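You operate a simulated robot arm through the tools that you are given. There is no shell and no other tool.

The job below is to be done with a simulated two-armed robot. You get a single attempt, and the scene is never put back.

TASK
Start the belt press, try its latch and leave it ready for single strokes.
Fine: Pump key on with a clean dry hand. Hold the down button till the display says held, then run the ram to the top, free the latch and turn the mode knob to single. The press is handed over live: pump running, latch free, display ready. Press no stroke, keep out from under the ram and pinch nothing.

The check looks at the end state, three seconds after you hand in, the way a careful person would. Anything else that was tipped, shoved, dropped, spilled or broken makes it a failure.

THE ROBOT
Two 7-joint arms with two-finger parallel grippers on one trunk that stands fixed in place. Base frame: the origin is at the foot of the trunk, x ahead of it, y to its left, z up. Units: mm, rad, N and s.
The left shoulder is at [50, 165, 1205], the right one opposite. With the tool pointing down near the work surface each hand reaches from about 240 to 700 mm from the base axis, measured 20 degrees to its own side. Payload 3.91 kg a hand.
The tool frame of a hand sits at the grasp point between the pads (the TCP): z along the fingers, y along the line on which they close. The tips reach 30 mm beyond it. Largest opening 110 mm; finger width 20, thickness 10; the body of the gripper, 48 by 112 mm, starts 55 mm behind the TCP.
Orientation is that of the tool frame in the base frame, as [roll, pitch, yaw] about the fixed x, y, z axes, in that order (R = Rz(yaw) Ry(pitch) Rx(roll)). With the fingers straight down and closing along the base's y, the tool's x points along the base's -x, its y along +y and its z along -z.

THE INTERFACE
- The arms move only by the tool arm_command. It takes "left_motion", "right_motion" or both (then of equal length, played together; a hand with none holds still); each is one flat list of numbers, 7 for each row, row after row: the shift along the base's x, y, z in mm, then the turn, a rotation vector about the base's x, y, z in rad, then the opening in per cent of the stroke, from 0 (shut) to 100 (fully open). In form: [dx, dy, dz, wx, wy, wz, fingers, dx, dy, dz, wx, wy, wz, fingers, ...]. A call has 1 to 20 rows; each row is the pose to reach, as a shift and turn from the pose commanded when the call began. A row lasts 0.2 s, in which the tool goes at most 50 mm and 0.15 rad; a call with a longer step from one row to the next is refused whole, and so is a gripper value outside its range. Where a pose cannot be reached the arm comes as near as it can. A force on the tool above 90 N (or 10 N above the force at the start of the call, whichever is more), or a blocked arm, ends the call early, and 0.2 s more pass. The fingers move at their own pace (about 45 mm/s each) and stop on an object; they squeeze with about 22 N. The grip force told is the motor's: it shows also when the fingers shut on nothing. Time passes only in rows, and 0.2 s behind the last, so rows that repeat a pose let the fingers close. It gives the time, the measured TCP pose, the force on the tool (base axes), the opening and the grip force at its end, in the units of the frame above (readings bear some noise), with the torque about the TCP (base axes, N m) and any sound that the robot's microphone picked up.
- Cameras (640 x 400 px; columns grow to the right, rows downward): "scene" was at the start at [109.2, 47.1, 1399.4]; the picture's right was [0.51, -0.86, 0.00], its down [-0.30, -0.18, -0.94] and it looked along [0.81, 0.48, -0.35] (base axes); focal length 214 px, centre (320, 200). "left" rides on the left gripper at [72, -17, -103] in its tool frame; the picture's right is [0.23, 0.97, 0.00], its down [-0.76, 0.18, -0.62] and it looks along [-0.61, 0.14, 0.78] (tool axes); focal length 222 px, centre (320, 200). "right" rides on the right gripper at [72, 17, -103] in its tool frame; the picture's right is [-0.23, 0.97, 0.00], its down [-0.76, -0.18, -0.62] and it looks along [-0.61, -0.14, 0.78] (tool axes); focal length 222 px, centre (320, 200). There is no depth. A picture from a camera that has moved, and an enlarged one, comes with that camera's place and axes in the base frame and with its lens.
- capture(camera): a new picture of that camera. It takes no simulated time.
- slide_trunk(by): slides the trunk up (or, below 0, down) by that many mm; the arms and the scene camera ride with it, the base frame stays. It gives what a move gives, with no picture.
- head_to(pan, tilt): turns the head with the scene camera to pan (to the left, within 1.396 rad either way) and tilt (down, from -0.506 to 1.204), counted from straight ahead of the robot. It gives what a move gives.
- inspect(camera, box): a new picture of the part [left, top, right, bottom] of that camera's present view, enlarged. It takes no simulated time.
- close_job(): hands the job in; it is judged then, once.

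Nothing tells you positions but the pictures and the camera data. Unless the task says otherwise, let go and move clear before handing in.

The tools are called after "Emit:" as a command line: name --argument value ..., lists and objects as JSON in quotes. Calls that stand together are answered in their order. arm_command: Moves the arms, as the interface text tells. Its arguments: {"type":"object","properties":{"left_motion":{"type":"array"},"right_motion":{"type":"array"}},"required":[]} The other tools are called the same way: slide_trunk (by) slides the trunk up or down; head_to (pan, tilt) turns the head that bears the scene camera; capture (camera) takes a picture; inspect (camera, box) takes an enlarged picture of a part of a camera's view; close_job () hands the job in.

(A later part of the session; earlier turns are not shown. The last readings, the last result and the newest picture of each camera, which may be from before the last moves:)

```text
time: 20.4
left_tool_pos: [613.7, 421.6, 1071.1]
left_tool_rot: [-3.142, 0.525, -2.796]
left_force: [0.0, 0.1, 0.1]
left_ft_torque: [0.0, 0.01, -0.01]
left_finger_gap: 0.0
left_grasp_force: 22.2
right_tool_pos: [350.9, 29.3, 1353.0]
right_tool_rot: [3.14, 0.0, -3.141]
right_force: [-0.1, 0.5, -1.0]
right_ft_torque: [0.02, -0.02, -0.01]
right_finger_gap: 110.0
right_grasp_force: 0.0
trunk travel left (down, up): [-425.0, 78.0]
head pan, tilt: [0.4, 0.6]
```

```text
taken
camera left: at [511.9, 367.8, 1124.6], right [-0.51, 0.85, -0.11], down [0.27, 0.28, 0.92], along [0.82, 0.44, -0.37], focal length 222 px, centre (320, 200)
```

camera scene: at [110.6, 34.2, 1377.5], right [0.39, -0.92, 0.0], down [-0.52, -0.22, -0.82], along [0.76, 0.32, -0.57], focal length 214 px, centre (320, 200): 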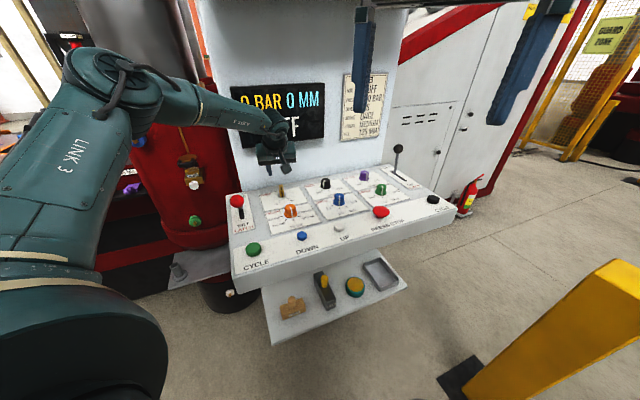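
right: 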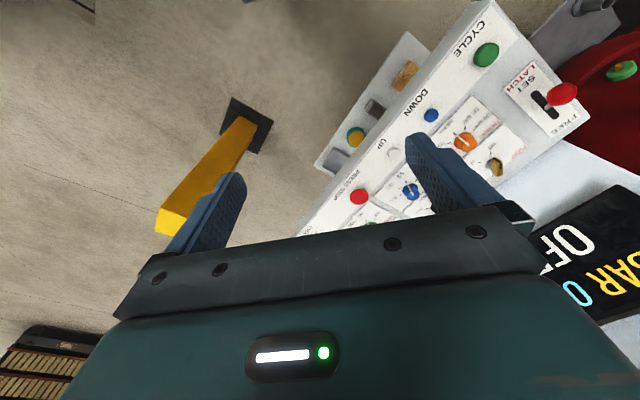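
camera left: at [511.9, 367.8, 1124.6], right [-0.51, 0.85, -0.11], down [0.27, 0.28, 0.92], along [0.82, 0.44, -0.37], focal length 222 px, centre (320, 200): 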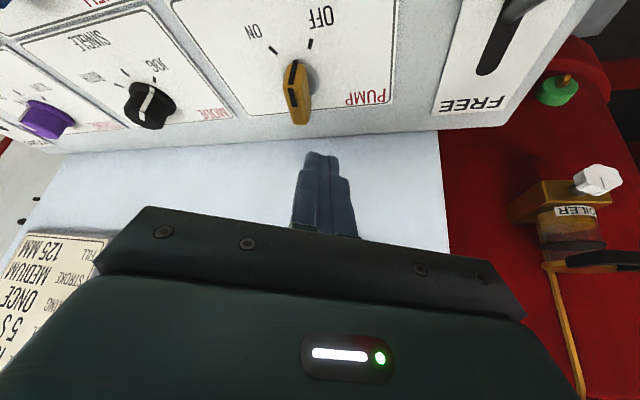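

Emit:
arm_command --left_motion '[1, 0, -15, 0, 0, 0, 0, 2, 0, -30, 0, 0, 0, 0, 3, 0, -45, 0, 0, 0, 0, 3, 0, -60, 0, 0, 0, 0, 3, 0, -74, 0, 0, 0, 0, 3, 0, -74, 0, 0, 0, 0]'

Emit:
inspect --camera "left" --box '[200, 20, 440, 220]'

```text
time: 21.8
left_tool_pos: [617.4, 423.4, 996.9]
left_tool_rot: [3.141, 0.525, -2.795]
left_force: [-0.6, 0.9, 0.6]
left_ft_torque: [-0.02, 0.03, 0.01]
left_finger_gap: 0.0
left_grasp_force: 22.8
right_tool_pos: [351.5, 29.8, 1353.4]
right_tool_rot: [3.141, 0.0, -3.14]
right_force: [-0.4, 0.0, 0.3]
right_ft_torque: [0.0, 0.04, 0.0]
right_finger_gap: 109.9
right_grasp_force: 0.1
trunk travel left (down, up): [-425.0, 78.0]
head pan, tilt: [0.4, 0.6]
```

```text
2.00 times, centred on (320, 120) of left
camera zoom: at [515.8, 368.5, 1050.7], right [-0.52, 0.85, -0.11], down [0.27, 0.29, 0.92], along [0.81, 0.44, -0.37], focal length 444 px, centre (320, 360)
```

zoom: 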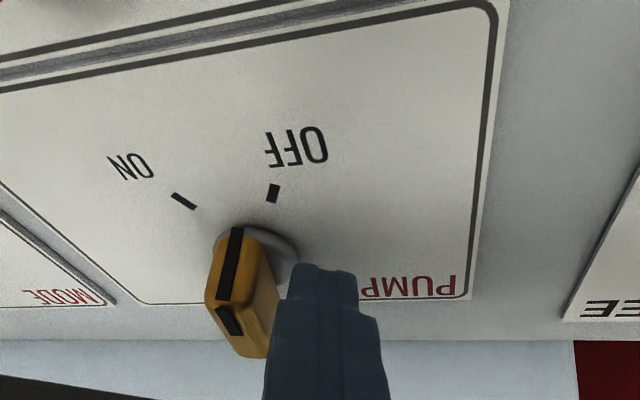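

The tip is beside the bow's left face with a small gap. Pushing toward -y in stages.

Emit:
arm_command --left_motion '[0, -3, 0, 0, 0, 0, 0, 0, -6, 0, 0, 0, 0, 0, 0, -9, 0, 0, 0, 0, 0, 0, -12, 0, 0, 0, 0, 0, 0, -12, 0, 0, 0, 0, 0]'

Emit:
inspect --camera "left" --box '[200, 20, 440, 220]'

```text
time: 23.0
left_tool_pos: [616.0, 412.0, 997.7]
left_tool_rot: [-3.14, 0.525, -2.794]
left_force: [-1.8, 0.7, 0.3]
left_ft_torque: [0.02, 0.05, 0.02]
left_finger_gap: 0.0
left_grasp_force: 21.7
right_tool_pos: [350.6, 29.4, 1353.5]
right_tool_rot: [3.142, 0.0, -3.14]
right_force: [-0.3, 0.9, -0.4]
right_ft_torque: [0.02, 0.01, 0.0]
right_finger_gap: 109.9
right_grasp_force: 0.3
trunk travel left (down, up): [-425.0, 78.0]
head pan, tilt: [0.4, 0.6]
```

```text
2.00 times, centred on (320, 120) of left
camera zoom: at [514.6, 356.9, 1050.7], right [-0.52, 0.85, -0.11], down [0.27, 0.29, 0.92], along [0.81, 0.44, -0.37], focal length 444 px, centre (320, 360)
```

zoom: 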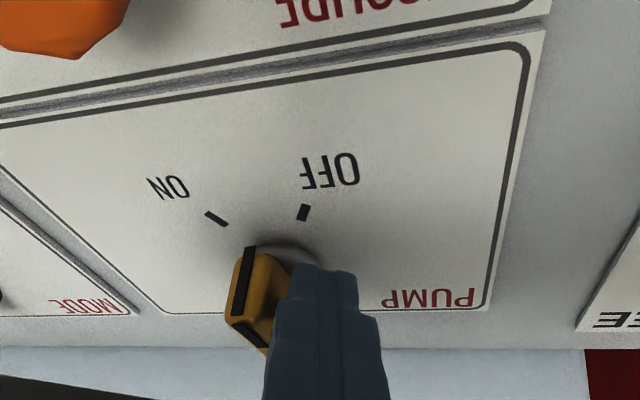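

The key is turning with almost no force. Continuing.

Emit:
arm_command --left_motion '[0.5, -3, 0, 0, 0, 0, 0, 1, -6, 0, 0, 0, 0, 0, 1.5, -9, 0, 0, 0, 0, 0, 2, -12, 0, 0, 0, 0, 0, 2, -12, 0, 0, 0, 0, 0]'

Emit:
inspect --camera "left" --box '[200, 20, 440, 220]'

Emit:
inspect --camera "scene" --box '[220, 80, 380, 230]'

```text
time: 24.2
left_tool_pos: [616.9, 403.2, 995.7]
left_tool_rot: [3.135, 0.521, -2.791]
left_force: [-12.3, 20.4, 4.9]
left_ft_torque: [0.43, 0.17, 0.5]
left_finger_gap: 0.1
left_grasp_force: 21.8
right_tool_pos: [349.0, 30.9, 1354.2]
right_tool_rot: [-3.14, 0.001, -3.141]
right_force: [0.1, 0.4, -0.1]
right_ft_torque: [-0.01, 0.0, 0.01]
right_finger_gap: 110.2
right_grasp_force: 0.0
trunk travel left (down, up): [-425.0, 78.0]
head pan, tilt: [0.4, 0.6]
```

```text
2.00 times, centred on (320, 120) of left
camera zoom: at [514.9, 348.0, 1050.1], right [-0.52, 0.85, -0.11], down [0.27, 0.28, 0.92], along [0.81, 0.45, -0.38], focal length 444 px, centre (320, 360)
```

zoom: 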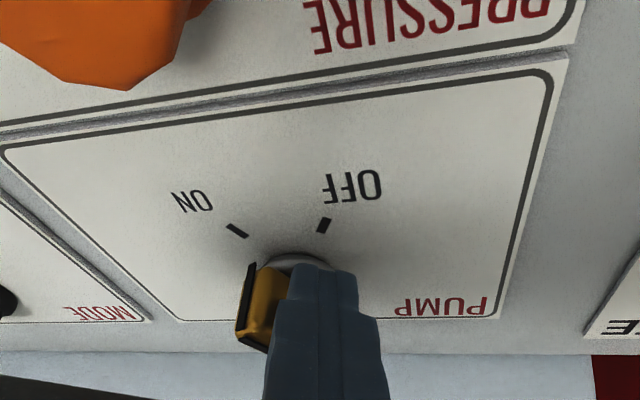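

```text
2.67 times, centred on (300, 155) of scene
camera zoom: at [108.4, 36.4, 1377.6], right [0.39, -0.92, 0.0], down [-0.52, -0.22, -0.83], along [0.76, 0.32, -0.56], focal length 572 px, centre (373, 320)
```

zoom: 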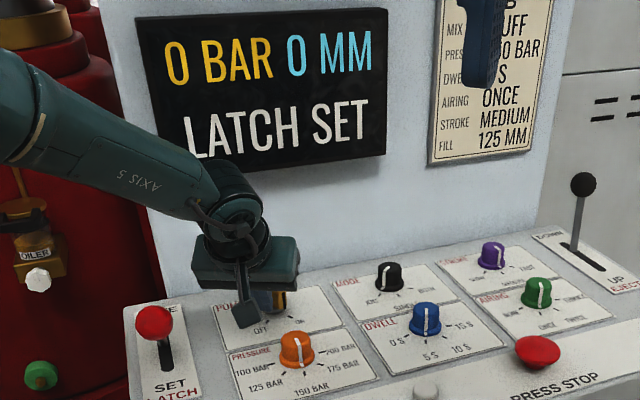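

The display now reads LATCH SET, so the pump is on and the latch is set as I read it. I'll back off from the key and bring the left hand, vertical and closed, over the DOWN button at about (489, 248).

Emit:
arm_command --left_motion '[-1, 4, 0, 0, 0, 0, 0, -2, 8, 0, 0, 0, 0, 0, -4, 9, 20, 0, 0, 0, 0, -4, 9, 45, 0, 0, 0, 0, -4, 9, 70, 0, 0, 0, 0, -8, 5, 90, 0, 0, 0, 0, -25, -17, 90, -0.013, 0.074, -0.0487, 0, -42, -40, 90, -0.0261, 0.148, -0.0974, 0, -59, -63, 90, -0.0391, 0.2221, -0.1461, 0, -76, -86, 90, -0.0522, 0.2961, -0.1949, 0, -94, -109, 90, -0.0652, 0.3701, -0.2436, 0, -112, -132, 90, -0.0783, 0.4442, -0.2923, 0, -130, -151, 90, -0.0913, 0.5182, -0.341, 0, -130, -151, 90, -0.0913, 0.5182, -0.341, 0]'

Emit:
capture --camera "left"

Emit:
capture --camera "scene"

Emit:
inspect --camera "scene" --box '[220, 80, 380, 230]'

```text
time: 27.2
left_tool_pos: [489.8, 249.6, 1084.5]
left_tool_rot: [-3.14, 0.001, 3.136]
left_force: [0.1, -0.7, 0.1]
left_ft_torque: [0.02, 0.02, 0.02]
left_finger_gap: 0.0
left_grasp_force: 21.9
right_tool_pos: [350.9, 29.5, 1353.6]
right_tool_rot: [-3.141, 0.0, -3.14]
right_force: [-0.1, 0.7, 0.4]
right_ft_torque: [0.03, -0.01, 0.01]
right_finger_gap: 109.9
right_grasp_force: 0.1
trunk travel left (down, up): [-425.0, 78.0]
head pan, tilt: [0.4, 0.6]
```

```text
taken
camera left: at [417.7, 233.7, 1188.2], right [-0.22, 0.97, 0.0], down [0.76, 0.18, 0.62], along [0.61, 0.14, -0.78], focal length 222 px, centre (320, 200)
```

left: 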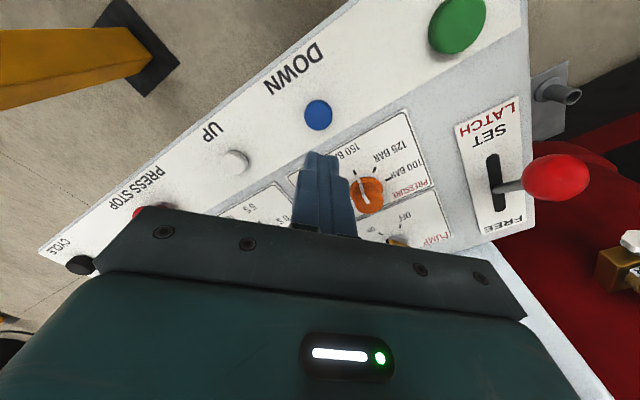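

```text
taken
camera scene: at [110.5, 34.3, 1377.5], right [0.39, -0.92, 0.0], down [-0.52, -0.22, -0.83], along [0.76, 0.32, -0.56], focal length 214 px, centre (320, 200)
```

scene: 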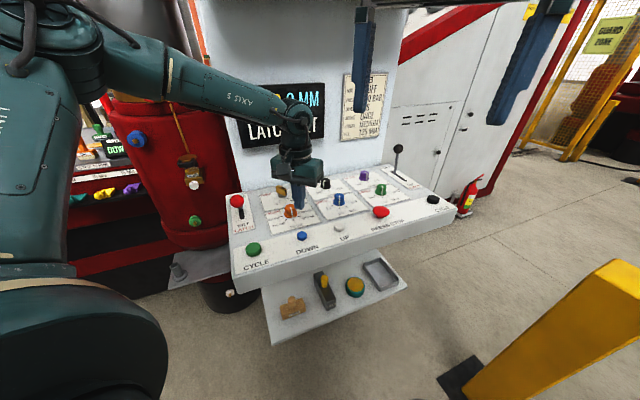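

```text
2.67 times, centred on (300, 155) of scene
camera zoom: at [110.5, 34.3, 1377.5], right [0.39, -0.92, 0.0], down [-0.52, -0.22, -0.83], along [0.76, 0.32, -0.56], focal length 572 px, centre (373, 320)
```

zoom: 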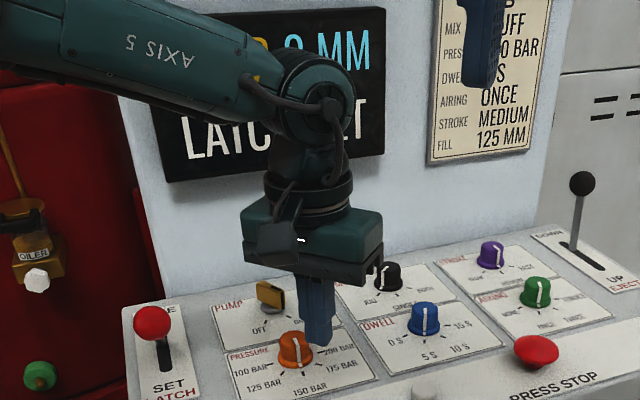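

The display may be hidden by my forearm while pressing. I'll turn the right hand in place so that its camera watches the display.

Emit:
arm_command --right_motion '[-5, -4, 0, 0.0418, -0.0896, 0.0803, 100, -10, -8, 0, 0.0836, -0.1793, 0.1606, 100, -15, -12, 0, 0.1254, -0.2689, 0.2409, 100, -20, -16, 0, 0.1672, -0.3585, 0.3212, 100, -25, -20, 0, 0.209, -0.4482, 0.4015, 100, -30, -24, 0, 0.2508, -0.5378, 0.4817, 100, -35, -28, 0, 0.2926, -0.6274, 0.562, 100, -40, -32, 0, 0.3344, -0.717, 0.6423, 100, -45, -36, 0, 0.3762, -0.8067, 0.7226, 100, -50, -40, 0, 0.418, -0.8963, 0.8029, 100, -50, -40, 0, 0.418, -0.8963, 0.8029, 100]'

Emit:
capture --camera "right"

Emit:
inspect --camera "left" --box '[220, 60, 420, 220]'

```text
time: 29.6
left_tool_pos: [490.0, 249.7, 1085.0]
left_tool_rot: [-3.14, 0.001, 3.139]
left_force: [0.0, -0.1, -0.9]
left_ft_torque: [0.02, 0.0, 0.0]
left_finger_gap: 0.4
left_grasp_force: 21.8
right_tool_pos: [301.9, -8.4, 1353.0]
right_tool_rot: [-3.141, 0.962, -2.267]
right_force: [0.4, 0.5, -0.5]
right_ft_torque: [0.03, -0.02, -0.01]
right_finger_gap: 110.0
right_grasp_force: 0.0
trunk travel left (down, up): [-425.0, 78.0]
head pan, tilt: [0.4, 0.6]
```

```text
taken
camera right: at [207.4, -94.7, 1353.1], right [-0.66, 0.72, 0.19], down [0.09, -0.17, 0.98], along [0.74, 0.67, 0.05], focal length 222 px, centre (320, 200)
```

right: 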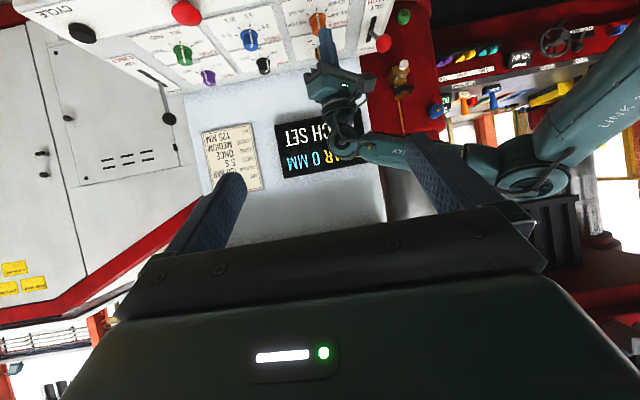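

```text
2.50 times, centred on (320, 140) of left
camera zoom: at [417.9, 234.0, 1188.1], right [-0.23, 0.97, 0.0], down [0.76, 0.18, 0.62], along [0.61, 0.14, -0.78], focal length 555 px, centre (320, 350)
```

zoom: 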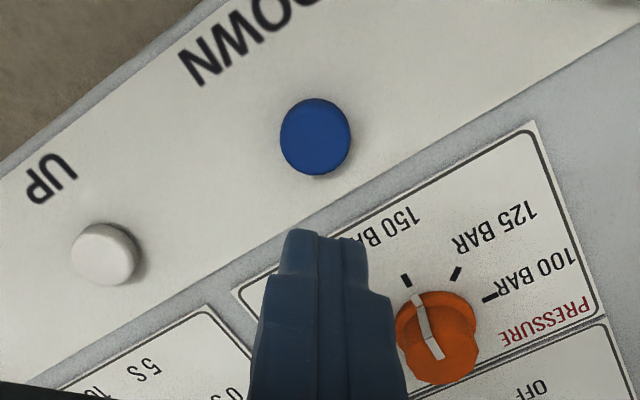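

The right camera sees the display. The left fingertip is over DOWN, so I'll lower to just above the button.

Emit:
arm_command --left_motion '[-1, -1, -20, 0, 0, 0, 0, -2, -1.5, -40, 0, 0, 0, 0, -2.5, -1.5, -60, 0, 0, 0, 0, -2.5, -1.5, -72, 0, 0, 0, 0, -2.5, -1.5, -80, 0, 0, 0, 0, -2.5, -1.5, -80, 0, 0, 0, 0]'

Emit:
inspect --camera "left" --box '[220, 60, 420, 220]'

Emit:
inspect --camera "scene" --box '[220, 80, 380, 280]'

Emit:
inspect --camera "right" --box '[200, 0, 440, 200]'

```text
time: 31.0
left_tool_pos: [487.0, 246.8, 1006.0]
left_tool_rot: [-3.139, -0.002, -3.142]
left_force: [0.1, 0.6, -0.4]
left_ft_torque: [0.02, 0.01, 0.03]
left_finger_gap: 0.1
left_grasp_force: 22.1
right_tool_pos: [302.2, -9.6, 1352.5]
right_tool_rot: [-3.141, 0.959, -2.267]
right_force: [-0.2, -1.0, -0.9]
right_ft_torque: [-0.01, -0.01, 0.01]
right_finger_gap: 110.1
right_grasp_force: 0.0
trunk travel left (down, up): [-425.0, 78.0]
head pan, tilt: [0.4, 0.6]
```

```text
2.50 times, centred on (320, 140) of left
camera zoom: at [414.7, 229.5, 1110.8], right [-0.23, 0.97, 0.0], down [0.76, 0.18, 0.62], along [0.61, 0.14, -0.78], focal length 555 px, centre (320, 350)
```

zoom: 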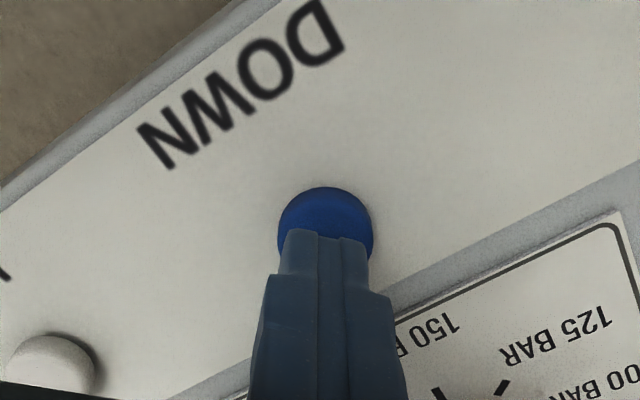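

```text
2.00 times, centred on (300, 180) of scene
camera zoom: at [110.5, 34.1, 1377.5], right [0.39, -0.92, 0.0], down [-0.52, -0.22, -0.83], along [0.76, 0.32, -0.56], focal length 429 px, centre (360, 240)
```

zoom: 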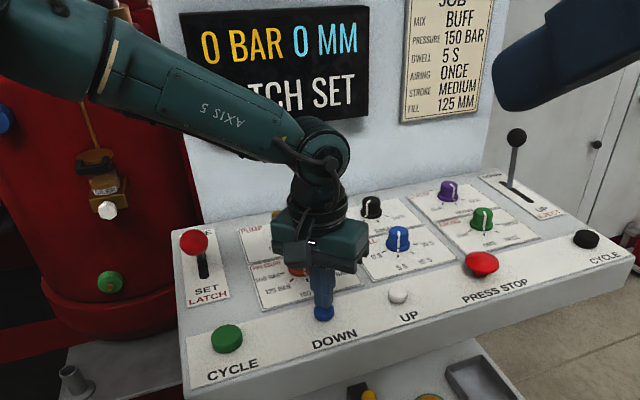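

```text
2.00 times, centred on (320, 100) of right
camera zoom: at [207.4, -94.7, 1353.3], right [-0.66, 0.72, 0.19], down [0.09, -0.17, 0.98], along [0.74, 0.67, 0.05], focal length 444 px, centre (320, 400)
```

zoom: 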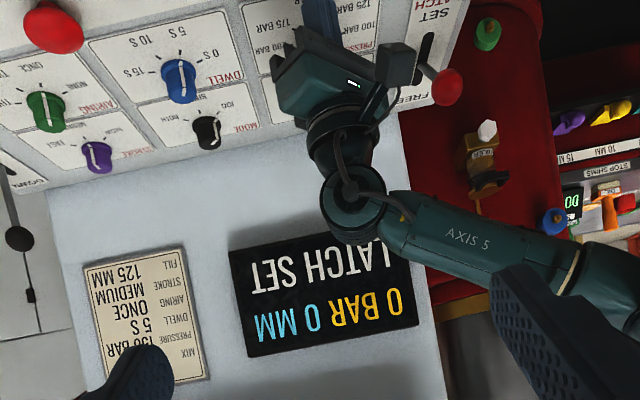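

The tip is over the button, so I'll press slowly.

Emit:
arm_command --left_motion '[0, 0, -3, 0, 0, 0, 0, 0, 0, -6, 0, 0, 0, 0, 0, 0, -8, 0, 0, 0, 0, 0, 0, -10, 0, 0, 0, 0, 0, 0, -10, 0, 0, 0, 0]'

Emit:
inspect --camera "right" --box '[200, 0, 440, 200]'

```text
time: 32.2
left_tool_pos: [486.7, 245.3, 995.3]
left_tool_rot: [-3.14, 0.0, 3.14]
left_force: [0.5, 0.2, 0.8]
left_ft_torque: [-0.03, 0.01, -0.01]
left_finger_gap: 0.2
left_grasp_force: 21.6
right_tool_pos: [302.1, -9.1, 1352.8]
right_tool_rot: [3.141, 0.96, -2.266]
right_force: [0.1, -0.6, 0.3]
right_ft_torque: [0.0, 0.02, -0.01]
right_finger_gap: 109.9
right_grasp_force: 0.0
trunk travel left (down, up): [-425.0, 78.0]
head pan, tilt: [0.4, 0.6]
```

```text
2.00 times, centred on (320, 100) of right
camera zoom: at [207.4, -94.7, 1353.3], right [-0.66, 0.72, 0.19], down [0.09, -0.17, 0.98], along [0.74, 0.67, 0.05], focal length 444 px, centre (320, 400)
```

zoom: 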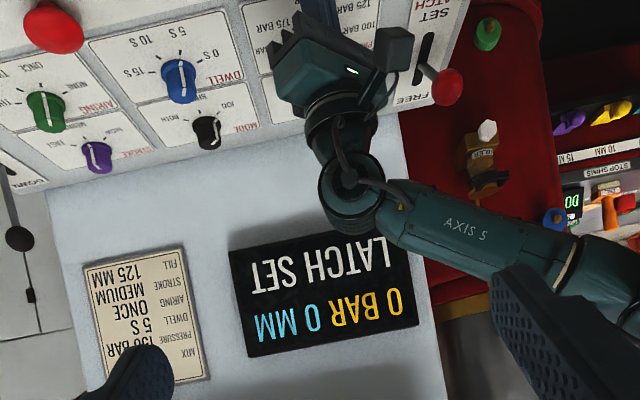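

Not touching yet. I'll press further in small steps.

Emit:
arm_command --left_motion '[0, 1, -2, 0, 0, 0, 0, 0, 1, -4, 0, 0, 0, 0, 0, 1, -5, 0, 0, 0, 0, 0, 1, -5, 0, 0, 0, 0]'

Emit:
inspect --camera "right" --box '[200, 0, 440, 200]'

Emit:
inspect --camera "left" --box '[220, 60, 420, 220]'

```text
time: 33.2
left_tool_pos: [484.4, 247.1, 992.0]
left_tool_rot: [-3.14, 0.002, 3.141]
left_force: [-0.7, -1.7, 3.9]
left_ft_torque: [-0.06, -0.01, -0.01]
left_finger_gap: 0.1
left_grasp_force: 22.1
right_tool_pos: [301.4, -10.4, 1351.6]
right_tool_rot: [-3.141, 0.959, -2.267]
right_force: [1.3, 0.1, 0.5]
right_ft_torque: [0.02, -0.03, 0.02]
right_finger_gap: 110.2
right_grasp_force: 0.1
trunk travel left (down, up): [-425.0, 78.0]
head pan, tilt: [0.4, 0.6]
heard: click
```

```text
2.00 times, centred on (320, 100) of right
camera zoom: at [207.0, -95.1, 1353.3], right [-0.66, 0.72, 0.19], down [0.09, -0.17, 0.98], along [0.74, 0.67, 0.05], focal length 444 px, centre (320, 400)
```

zoom: 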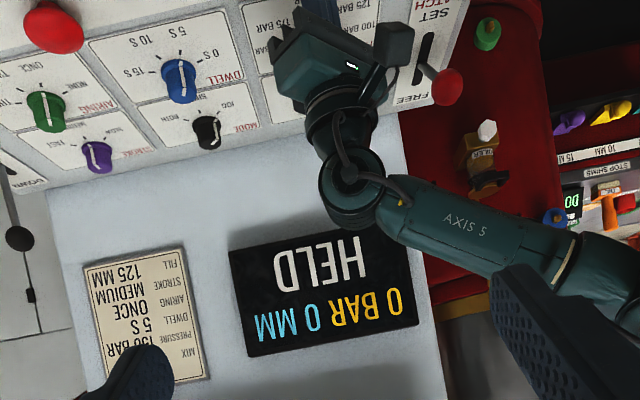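

```text
2.50 times, centred on (320, 140) of left
camera zoom: at [413.3, 229.9, 1095.6], right [-0.23, 0.97, 0.0], down [0.76, 0.18, 0.62], along [0.61, 0.14, -0.78], focal length 555 px, centre (320, 350)
```

zoom: 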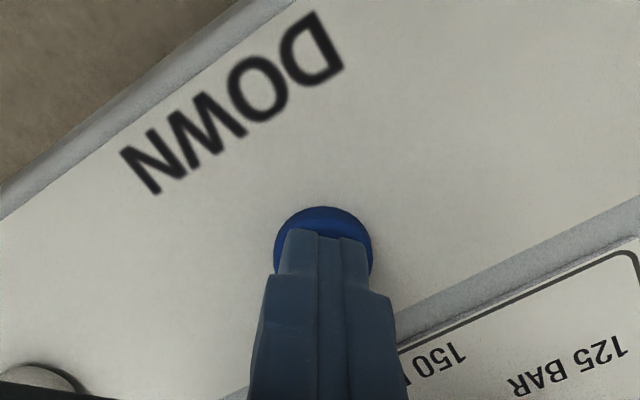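

The display says HELD. I'll hold it briefly, then release and lift.

Emit:
arm_command --left_motion '[0, 0, 0, 0, 0, 0, 0, 0, 0, 0, 0, 0, 0, 0, 0, 0, 0, 0, 0, 0, 0]'

Emit:
inspect --camera "right" --box '[200, 0, 440, 200]'

Emit:
arm_command --left_motion '[0, 0, 5, 0, 0, 0, 0, 0, 0, 15, 0, 0, 0, 0, 0, 0, 35, 0, 0, 0, 0, 0, 0, 55, 0, 0, 0, 0, 0, 0, 55, 0, 0, 0, 0]'

Emit:
inspect --camera "right" --box '[200, 0, 440, 200]'

```text
time: 34.0
left_tool_pos: [485.2, 246.2, 991.3]
left_tool_rot: [-3.14, 0.001, 3.141]
left_force: [-0.2, -1.2, 3.8]
left_ft_torque: [-0.02, 0.01, 0.02]
left_finger_gap: 0.0
left_grasp_force: 21.8
right_tool_pos: [301.3, -9.8, 1352.7]
right_tool_rot: [-3.141, 0.96, -2.266]
right_force: [-0.3, -0.5, 0.3]
right_ft_torque: [-0.02, 0.01, 0.0]
right_finger_gap: 109.9
right_grasp_force: 0.0
trunk travel left (down, up): [-425.0, 78.0]
head pan, tilt: [0.4, 0.6]
```

```text
2.00 times, centred on (320, 100) of right
camera zoom: at [207.0, -95.0, 1353.3], right [-0.66, 0.72, 0.19], down [0.09, -0.17, 0.98], along [0.74, 0.67, 0.05], focal length 444 px, centre (320, 400)
```

zoom: 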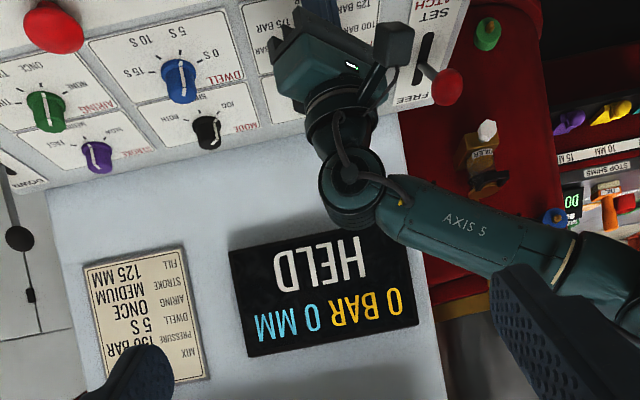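

```text
time: 35.2
left_tool_pos: [485.3, 244.4, 1046.8]
left_tool_rot: [-3.14, -0.001, 3.141]
left_force: [-0.5, 0.2, -0.3]
left_ft_torque: [-0.04, -0.02, 0.02]
left_finger_gap: 0.1
left_grasp_force: 22.2
right_tool_pos: [301.9, -9.4, 1353.2]
right_tool_rot: [3.14, 0.958, -2.266]
right_force: [-0.1, -0.3, -0.1]
right_ft_torque: [0.01, 0.0, 0.02]
right_finger_gap: 110.1
right_grasp_force: 0.0
trunk travel left (down, up): [-425.0, 78.0]
head pan, tilt: [0.4, 0.6]
```

```text
2.00 times, centred on (320, 100) of right
camera zoom: at [207.6, -94.6, 1353.2], right [-0.66, 0.72, 0.19], down [0.09, -0.17, 0.98], along [0.74, 0.67, 0.05], focal length 444 px, centre (320, 400)
```

zoom: 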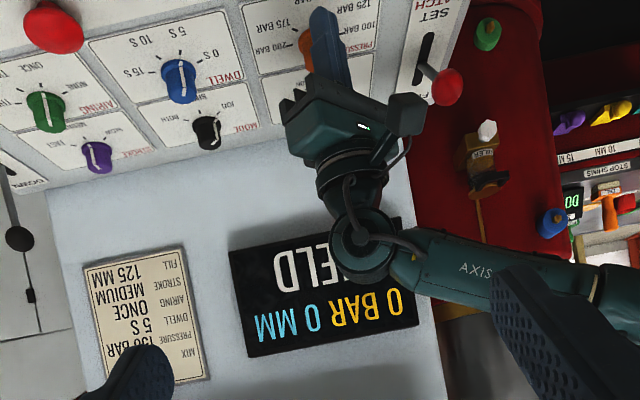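

HELD persists after release. Next I'll move over UP at about (560.5, 166.5).

Emit:
arm_command --left_motion '[15, -16, 10, 0, 0, 0, 0, 30, -32, 15, 0, 0, 0, 0, 45, -48, 15, 0, 0, 0, 0, 60, -64, 10, 0, 0, 0, 0, 75, -79, -10, 0, 0, 0, 0, 75, -79, -35, 0, 0, 0, 0, 75, -79, -35, 0, 0, 0, 0]'

Emit:
inspect --camera "left" --box '[220, 60, 420, 220]'

Emit:
inspect --camera "right" --box '[200, 0, 440, 200]'

Emit:
inspect --camera "scene" --box '[220, 80, 420, 280]'

```text
time: 36.8
left_tool_pos: [522.3, 200.6, 1025.6]
left_tool_rot: [-3.139, 0.001, 3.141]
left_force: [0.3, 0.8, 0.5]
left_ft_torque: [-0.02, 0.0, 0.04]
left_finger_gap: 0.2
left_grasp_force: 22.4
left hand out of reach, approached as far as the arm can: row 4, 5, 6, 7
right_tool_pos: [301.7, -9.6, 1351.7]
right_tool_rot: [-3.14, 0.96, -2.267]
right_force: [0.4, 0.3, 0.1]
right_ft_torque: [-0.01, -0.01, -0.01]
right_finger_gap: 110.1
right_grasp_force: 0.0
trunk travel left (down, up): [-425.0, 78.0]
head pan, tilt: [0.4, 0.6]
```

```text
2.50 times, centred on (320, 140) of left
camera zoom: at [449.1, 183.6, 1129.7], right [-0.23, 0.97, 0.0], down [0.76, 0.18, 0.62], along [0.61, 0.14, -0.78], focal length 555 px, centre (320, 350)
```

zoom: 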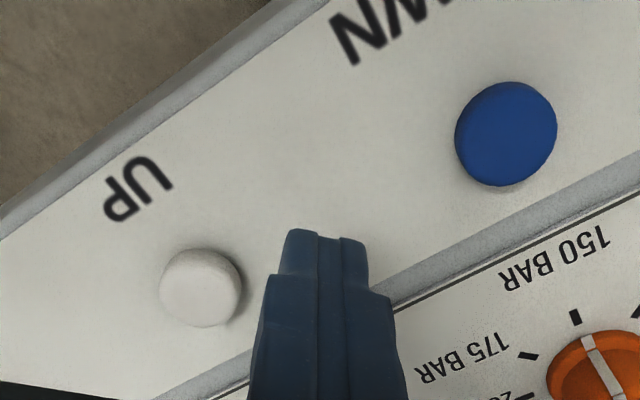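

```text
2.00 times, centred on (320, 100) of right
camera zoom: at [207.5, -94.7, 1353.3], right [-0.66, 0.72, 0.19], down [0.09, -0.17, 0.98], along [0.74, 0.67, 0.05], focal length 444 px, centre (320, 400)
```

zoom: 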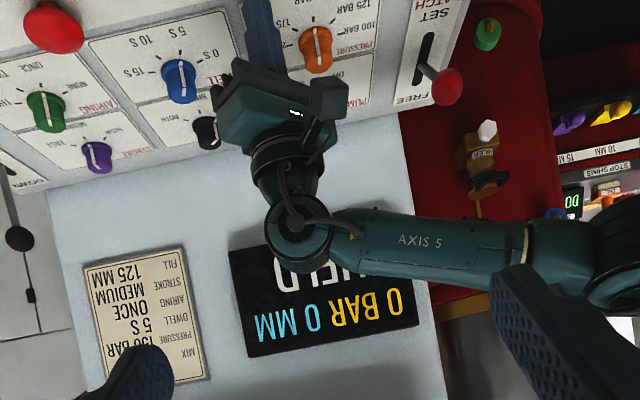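

```text
2.00 times, centred on (320, 180) of scene
camera zoom: at [110.5, 34.1, 1377.5], right [0.39, -0.92, 0.0], down [-0.52, -0.22, -0.83], along [0.76, 0.32, -0.56], focal length 429 px, centre (320, 240)
```

zoom: 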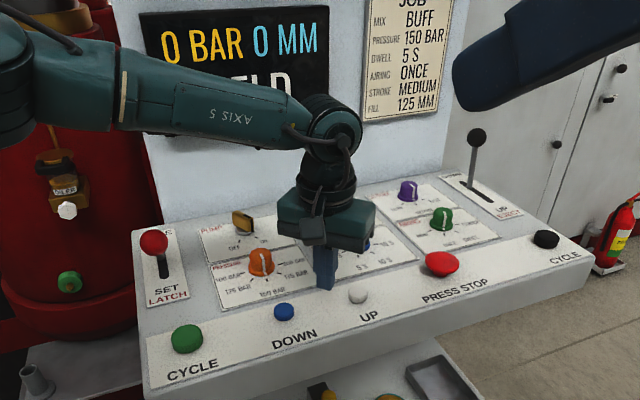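

The hand was stopped by a joint limit rather than distance. Turning the tool clockwise should give the wrist room, so I'll do that while going on to UP.

Emit:
arm_command --left_motion '[0, 0, 5, 0, 0, -0.12, 0, 0, 0, 10, 0, 0, -0.24, 0, 0, 0, 10, 0, 0, -0.36, 0, 5, -5, 10, 0, 0, -0.48, 0, 10, -10, 10, 0, 0, -0.6, 0, 20, -18, 10, 0, 0, -0.6, 0, 30, -26, 10, 0, 0, -0.6, 0, 38, -34, 10, 0, 0, -0.6, 0, 38, -34, 10, 0, 0, -0.6, 0]'

Emit:
inspect --camera "left" --box '[220, 60, 420, 220]'

Emit:
capture --camera "scene"

```text
time: 38.8
left_tool_pos: [526.3, 199.5, 1045.0]
left_tool_rot: [-3.14, 0.002, 2.539]
left_force: [0.3, 0.0, 1.3]
left_ft_torque: [0.0, 0.02, 0.01]
left_finger_gap: 0.3
left_grasp_force: 21.9
left hand out of reach, approached as far as the arm can: row 4, 5, 6, 7, 8, 9
right_tool_pos: [302.5, -8.9, 1352.3]
right_tool_rot: [-3.141, 0.961, -2.267]
right_force: [0.3, 0.5, 0.2]
right_ft_torque: [0.05, -0.02, -0.03]
right_finger_gap: 110.1
right_grasp_force: 0.1
trunk travel left (down, up): [-425.0, 78.0]
head pan, tilt: [0.4, 0.6]
```

```text
2.50 times, centred on (320, 140) of left
camera zoom: at [457.9, 227.0, 1147.8], right [0.36, 0.93, 0.0], down [0.73, -0.28, 0.62], along [0.58, -0.23, -0.78], focal length 555 px, centre (320, 350)
```

zoom: 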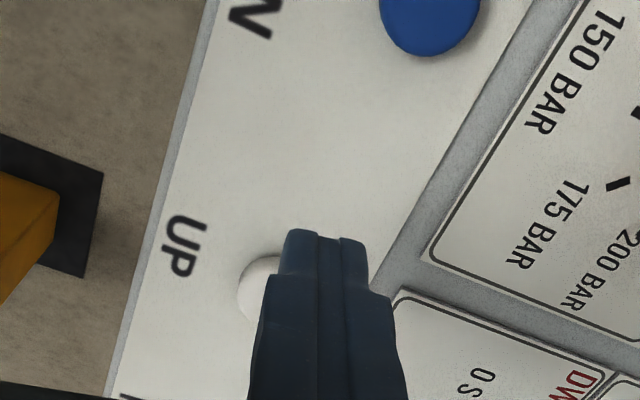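

```text
taken
camera scene: at [110.5, 34.1, 1377.5], right [0.39, -0.92, 0.0], down [-0.52, -0.22, -0.83], along [0.76, 0.32, -0.56], focal length 214 px, centre (320, 200)
```

scene: 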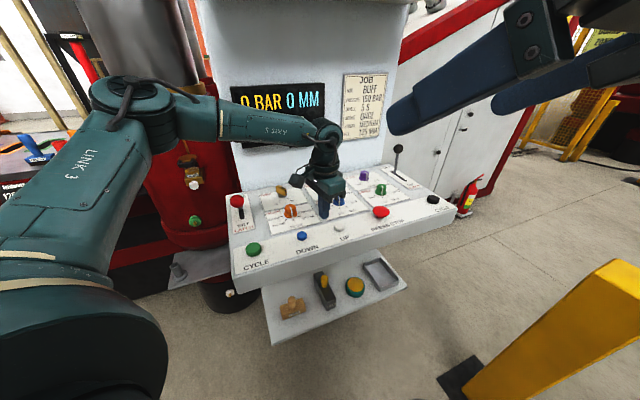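

Yaw is not the limit. The vertical wrist pose this far to the right is. I'll tilt the tool forward about 40°, which keeps the wrist nearer and more to the left, and approach UP that way.

Emit:
arm_command --left_motion '[-6, 2, 3, -0.0418, -0.091, 0.0464, 0, -12, 4, 6, -0.0837, -0.1821, 0.0928, 0, -15, 5, 9, -0.1255, -0.2731, 0.1392, 0, -15, 5, 12, -0.1674, -0.3642, 0.1857, 0, -15, 5, 12, -0.2092, -0.4552, 0.2321, 0, -10, 0, 12, -0.2511, -0.5463, 0.2785, 0, -5, -5, 12, -0.2929, -0.6373, 0.3249, 0, 5, -12, 12, -0.2929, -0.6373, 0.3249, 0, 14, -21, 12, -0.2929, -0.6373, 0.3249, 0, 22, -30, 12, -0.2929, -0.6373, 0.3249, 0, 22, -30, 12, -0.2929, -0.6373, 0.3249, 0]'

Emit:
capture --camera "left"

Emit:
capture --camera "scene"

```text
time: 41.2
left_tool_pos: [549.9, 167.9, 1055.5]
left_tool_rot: [-3.14, 0.698, 2.877]
left_force: [0.0, -0.5, -0.4]
left_ft_torque: [0.02, -0.01, -0.01]
left_finger_gap: 0.0
left_grasp_force: 21.6
right_tool_pos: [302.0, -9.2, 1351.6]
right_tool_rot: [3.141, 0.96, -2.265]
right_force: [-0.2, -0.9, 0.4]
right_ft_torque: [0.01, -0.01, 0.02]
right_finger_gap: 110.1
right_grasp_force: 0.2
trunk travel left (down, up): [-425.0, 78.0]
head pan, tilt: [0.4, 0.6]
```

```text
taken
camera left: at [428.0, 184.0, 1089.3], right [0.09, 0.99, -0.15], down [0.22, 0.12, 0.97], along [0.97, -0.12, -0.21], focal length 222 px, centre (320, 200)
```

left: 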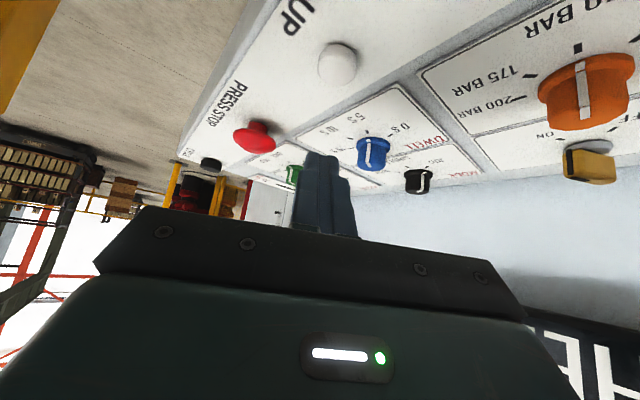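

```text
taken
camera scene: at [110.3, 34.1, 1377.5], right [0.39, -0.92, 0.0], down [-0.52, -0.22, -0.83], along [0.76, 0.32, -0.56], focal length 214 px, centre (320, 200)
```

scene: 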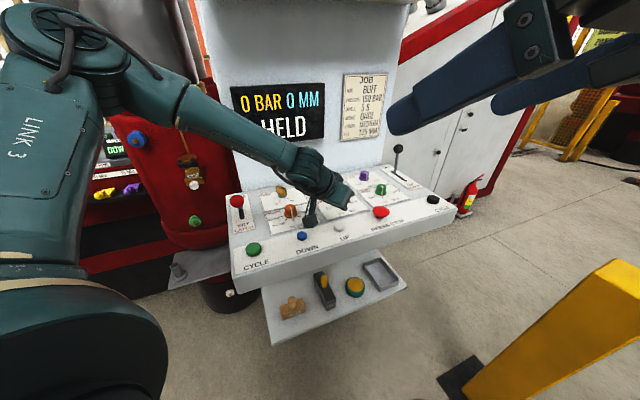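

Reached. The tip will land on UP, so I'll descend to just above and check.

Emit:
arm_command --left_motion '[-1, 0, -15, 0, 0, 0, 0, -1, 0, -30, 0, 0, 0, 0, -1, 0, -45, 0, 0, 0, 0, -1, 0, -56, 0, 0, 0, 0, -1, 0, -56, 0, 0, 0, 0]'

Emit:
inspect --camera "left" --box '[200, 0, 440, 200]'

Emit:
inspect --camera "scene" --box '[220, 80, 420, 280]'

Emit:
inspect --camera "right" --box '[200, 0, 440, 200]'

```text
time: 42.4
left_tool_pos: [549.7, 169.5, 997.6]
left_tool_rot: [-3.14, 0.695, 2.879]
left_force: [-0.5, -0.6, 0.8]
left_ft_torque: [0.0, -0.03, -0.03]
left_finger_gap: 0.0
left_grasp_force: 22.0
right_tool_pos: [301.2, -8.5, 1351.7]
right_tool_rot: [3.141, 0.96, -2.267]
right_force: [0.0, 0.9, 0.3]
right_ft_torque: [0.01, 0.02, 0.0]
right_finger_gap: 109.9
right_grasp_force: 0.1
trunk travel left (down, up): [-425.0, 78.0]
head pan, tilt: [0.4, 0.6]
```

```text
2.00 times, centred on (320, 100) of left
camera zoom: at [427.1, 184.6, 1031.9], right [0.09, 0.99, -0.15], down [0.22, 0.12, 0.97], along [0.97, -0.12, -0.21], focal length 444 px, centre (320, 400)
```

zoom: 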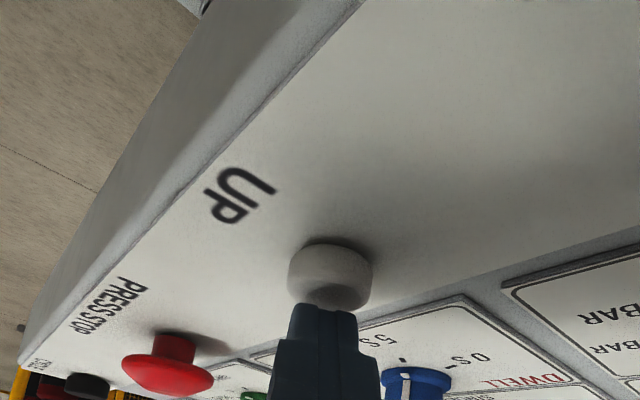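

```text
2.00 times, centred on (320, 180) of scene
camera zoom: at [110.5, 34.1, 1377.5], right [0.39, -0.92, 0.0], down [-0.52, -0.22, -0.83], along [0.76, 0.32, -0.56], focal length 429 px, centre (320, 240)
```

zoom: 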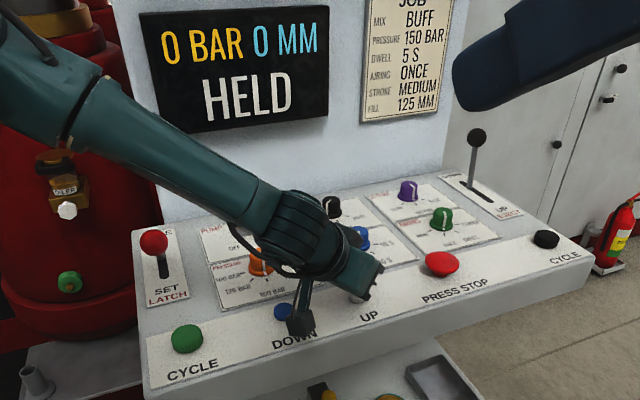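

```text
2.00 times, centred on (320, 100) of right
camera zoom: at [207.4, -94.7, 1353.3], right [-0.66, 0.72, 0.19], down [0.09, -0.17, 0.98], along [0.74, 0.67, 0.05], focal length 444 px, centre (320, 400)
```

zoom: 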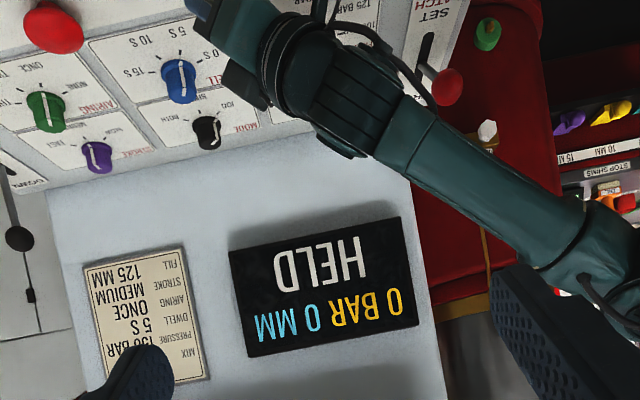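

The tip sits right over UP. Pressing it, with the display in view.

Emit:
arm_command --left_motion '[-1, 0, -2, 0, 0, 0, 0, -1, 0, -4, 0, 0, 0, 0, -1, 0, -6, 0, 0, 0, 0, -1, 0, -7, 0, 0, 0, 0, -1, 0, -7, 0, 0, 0, 0]'

Emit:
inspect --camera "scene" --box '[220, 80, 420, 280]'

```text
time: 43.6
left_tool_pos: [548.0, 169.7, 993.3]
left_tool_rot: [-3.141, 0.698, 2.878]
left_force: [-0.1, -1.2, 2.3]
left_ft_torque: [-0.05, -0.03, -0.01]
left_finger_gap: 0.1
left_grasp_force: 21.4
right_tool_pos: [300.6, -10.8, 1352.9]
right_tool_rot: [-3.141, 0.961, -2.266]
right_force: [0.2, 0.5, -0.5]
right_ft_torque: [-0.01, -0.03, -0.01]
right_finger_gap: 110.0
right_grasp_force: 0.0
trunk travel left (down, up): [-425.0, 78.0]
head pan, tilt: [0.4, 0.6]
heard: click
```

```text
2.00 times, centred on (320, 180) of scene
camera zoom: at [110.3, 34.0, 1377.5], right [0.39, -0.92, 0.0], down [-0.52, -0.22, -0.83], along [0.76, 0.32, -0.56], focal length 429 px, centre (320, 240)
```

zoom: 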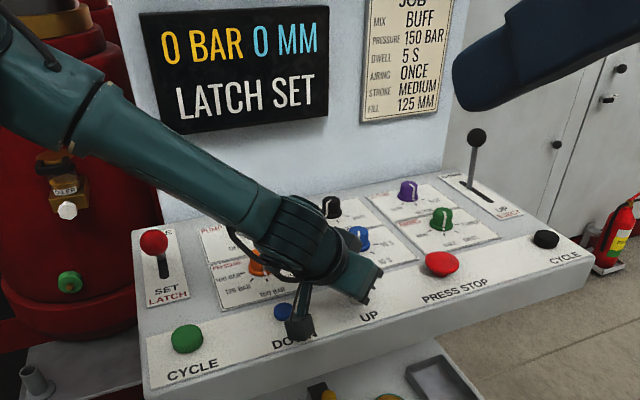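

UP clicked and the display went from HELD to LATCH SET. I'll hold it a few seconds more to be sure the ram reaches the top.

Emit:
arm_command --left_motion '[0, 0, -0.5, 0, 0, 0, 0, 0, 0, -0.5, 0, 0, 0, 0, 0, 0, -0.5, 0, 0, 0, 0, 0, 0, -0.5, 0, 0, 0, 0, 0, 0, -0.5, 0, 0, 0, 0, 0, 0, -0.5, 0, 0, 0, 0, 0, 0, -0.5, 0, 0, 0, 0, 0, 0, -0.5, 0, 0, 0, 0, 0, 0, -0.5, 0, 0, 0, 0, 0, 0, -0.5, 0, 0, 0, 0, 0, 0, -0.5, 0, 0, 0, 0, 0, 0, -0.5, 0, 0, 0, 0, 0, 0, -0.5, 0, 0, 0, 0, 0, 0, -0.5, 0, 0, 0, 0, 0, 0, -0.5, 0, 0, 0, 0]'

Emit:
capture --camera "scene"

Emit:
arm_command --left_motion '[0, 0, 8, 0, 0, 0, 0, 0, 0, 25, 0, 0, 0, 0, 0, 0, 45, 0, 0, 0, 0, 0, 0, 65, 0, 0, 0, 0, 0, 0, 65, 0, 0, 0, 0]'

Emit:
capture --camera "scene"

Emit:
inspect --camera "scene" --box '[60, 30, 340, 230]'

```text
time: 46.8
left_tool_pos: [546.8, 168.3, 993.3]
left_tool_rot: [-3.141, 0.699, 2.879]
left_force: [0.7, 0.9, 1.3]
left_ft_torque: [0.01, -0.04, 0.03]
left_finger_gap: 0.0
left_grasp_force: 21.6
right_tool_pos: [300.9, -9.6, 1352.7]
right_tool_rot: [3.141, 0.96, -2.266]
right_force: [-0.4, -0.1, 0.3]
right_ft_torque: [0.0, -0.01, 0.0]
right_finger_gap: 109.8
right_grasp_force: 0.1
trunk travel left (down, up): [-425.0, 78.0]
head pan, tilt: [0.4, 0.6]
```

```text
taken
camera scene: at [110.3, 34.2, 1377.5], right [0.39, -0.92, 0.0], down [-0.52, -0.22, -0.83], along [0.76, 0.32, -0.56], focal length 214 px, centre (320, 200)
```

scene: 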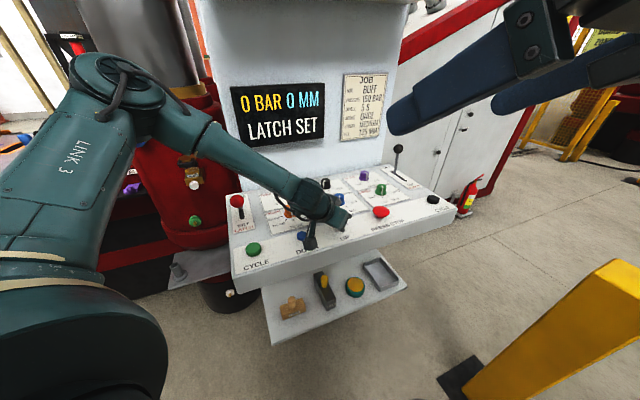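

```text
time: 48.0
left_tool_pos: [546.7, 168.7, 1058.7]
left_tool_rot: [-3.141, 0.698, 2.879]
left_force: [0.2, 0.1, 0.3]
left_ft_torque: [0.01, -0.02, 0.01]
left_finger_gap: 0.1
left_grasp_force: 22.3
right_tool_pos: [303.1, -9.6, 1352.3]
right_tool_rot: [-3.141, 0.961, -2.266]
right_force: [0.6, -0.2, 0.2]
right_ft_torque: [0.01, -0.02, 0.01]
right_finger_gap: 109.9
right_grasp_force: 0.0
trunk travel left (down, up): [-425.0, 78.0]
head pan, tilt: [0.4, 0.6]
```

```text
taken
camera scene: at [110.7, 34.2, 1377.4], right [0.39, -0.92, 0.0], down [-0.52, -0.22, -0.82], along [0.76, 0.32, -0.57], focal length 214 px, centre (320, 200)
```

scene: 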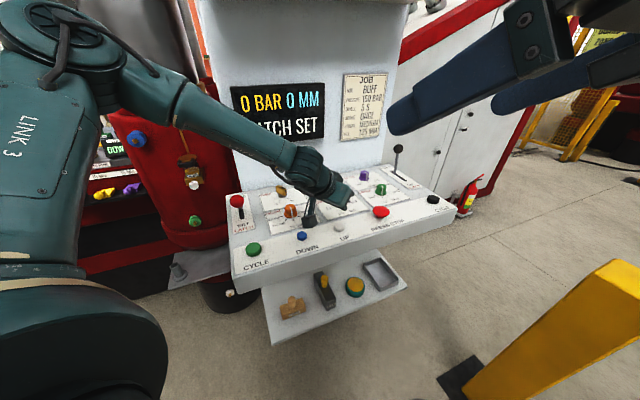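

```text
2.00 times, centred on (200, 130) of scene
camera zoom: at [110.7, 34.2, 1377.4], right [0.39, -0.92, 0.0], down [-0.52, -0.22, -0.82], along [0.76, 0.32, -0.57], focal length 429 px, centre (560, 340)
```

zoom: 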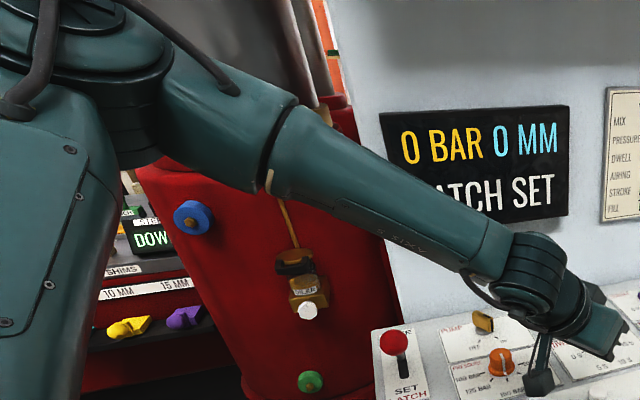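

UP is done and the latch still reads set. Before freeing the latch I want to read the small display by the press bed that shows "DOW…".

Emit:
inspect --camera "scene" --box '[85, 110, 145, 160]'

Emit:
inspect --camera "right" --box '[430, 30, 640, 200]'

Emit:
head_to --pan 0.85 --tilt 0.2

Emit:
capture --camera "scene"

```text
8.00 times, centred on (115, 135) of scene
camera zoom: at [110.7, 34.2, 1377.4], right [0.39, -0.92, 0.0], down [-0.52, -0.22, -0.82], along [0.76, 0.32, -0.57], focal length 1716 px, centre (1960, 720)
```

zoom: 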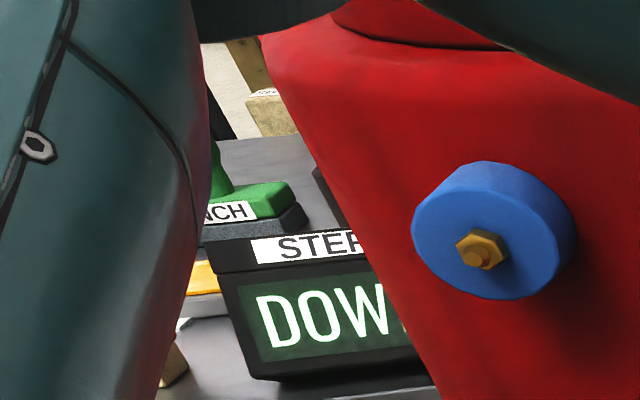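

```text
2.35 times, centred on (535, 115) of right
camera zoom: at [207.6, -94.6, 1353.2], right [-0.66, 0.72, 0.19], down [0.09, -0.17, 0.98], along [0.74, 0.67, 0.05], focal length 523 px, centre (-186, 400)
```

zoom: 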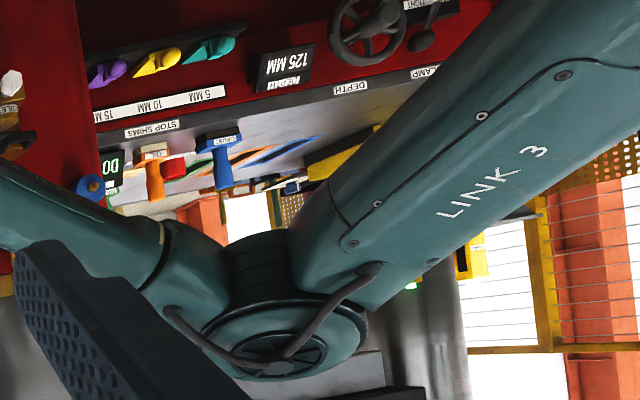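

```text
time: 48.9
left_tool_pos: [547.4, 169.5, 1057.8]
left_tool_rot: [3.141, 0.698, 2.879]
left_force: [0.5, 0.0, 0.1]
left_ft_torque: [-0.01, -0.03, -0.02]
left_finger_gap: 0.0
left_grasp_force: 22.1
right_tool_pos: [302.5, -9.9, 1353.2]
right_tool_rot: [-3.141, 0.96, -2.267]
right_force: [0.8, -0.3, 0.8]
right_ft_torque: [-0.01, 0.02, 0.01]
right_finger_gap: 110.0
right_grasp_force: 0.1
trunk travel left (down, up): [-425.0, 78.0]
head pan, tilt: [0.85, 0.201]
```

```text
taken
camera scene: at [90.6, 69.7, 1414.2], right [0.75, -0.66, 0.0], down [-0.13, -0.15, -0.98], along [0.65, 0.74, -0.2], focal length 214 px, centre (320, 200)
```

scene: 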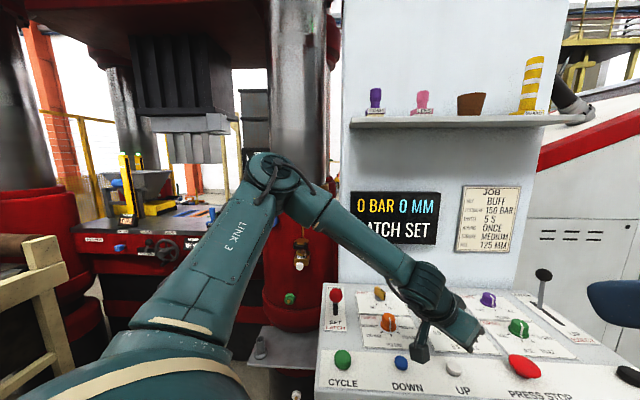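

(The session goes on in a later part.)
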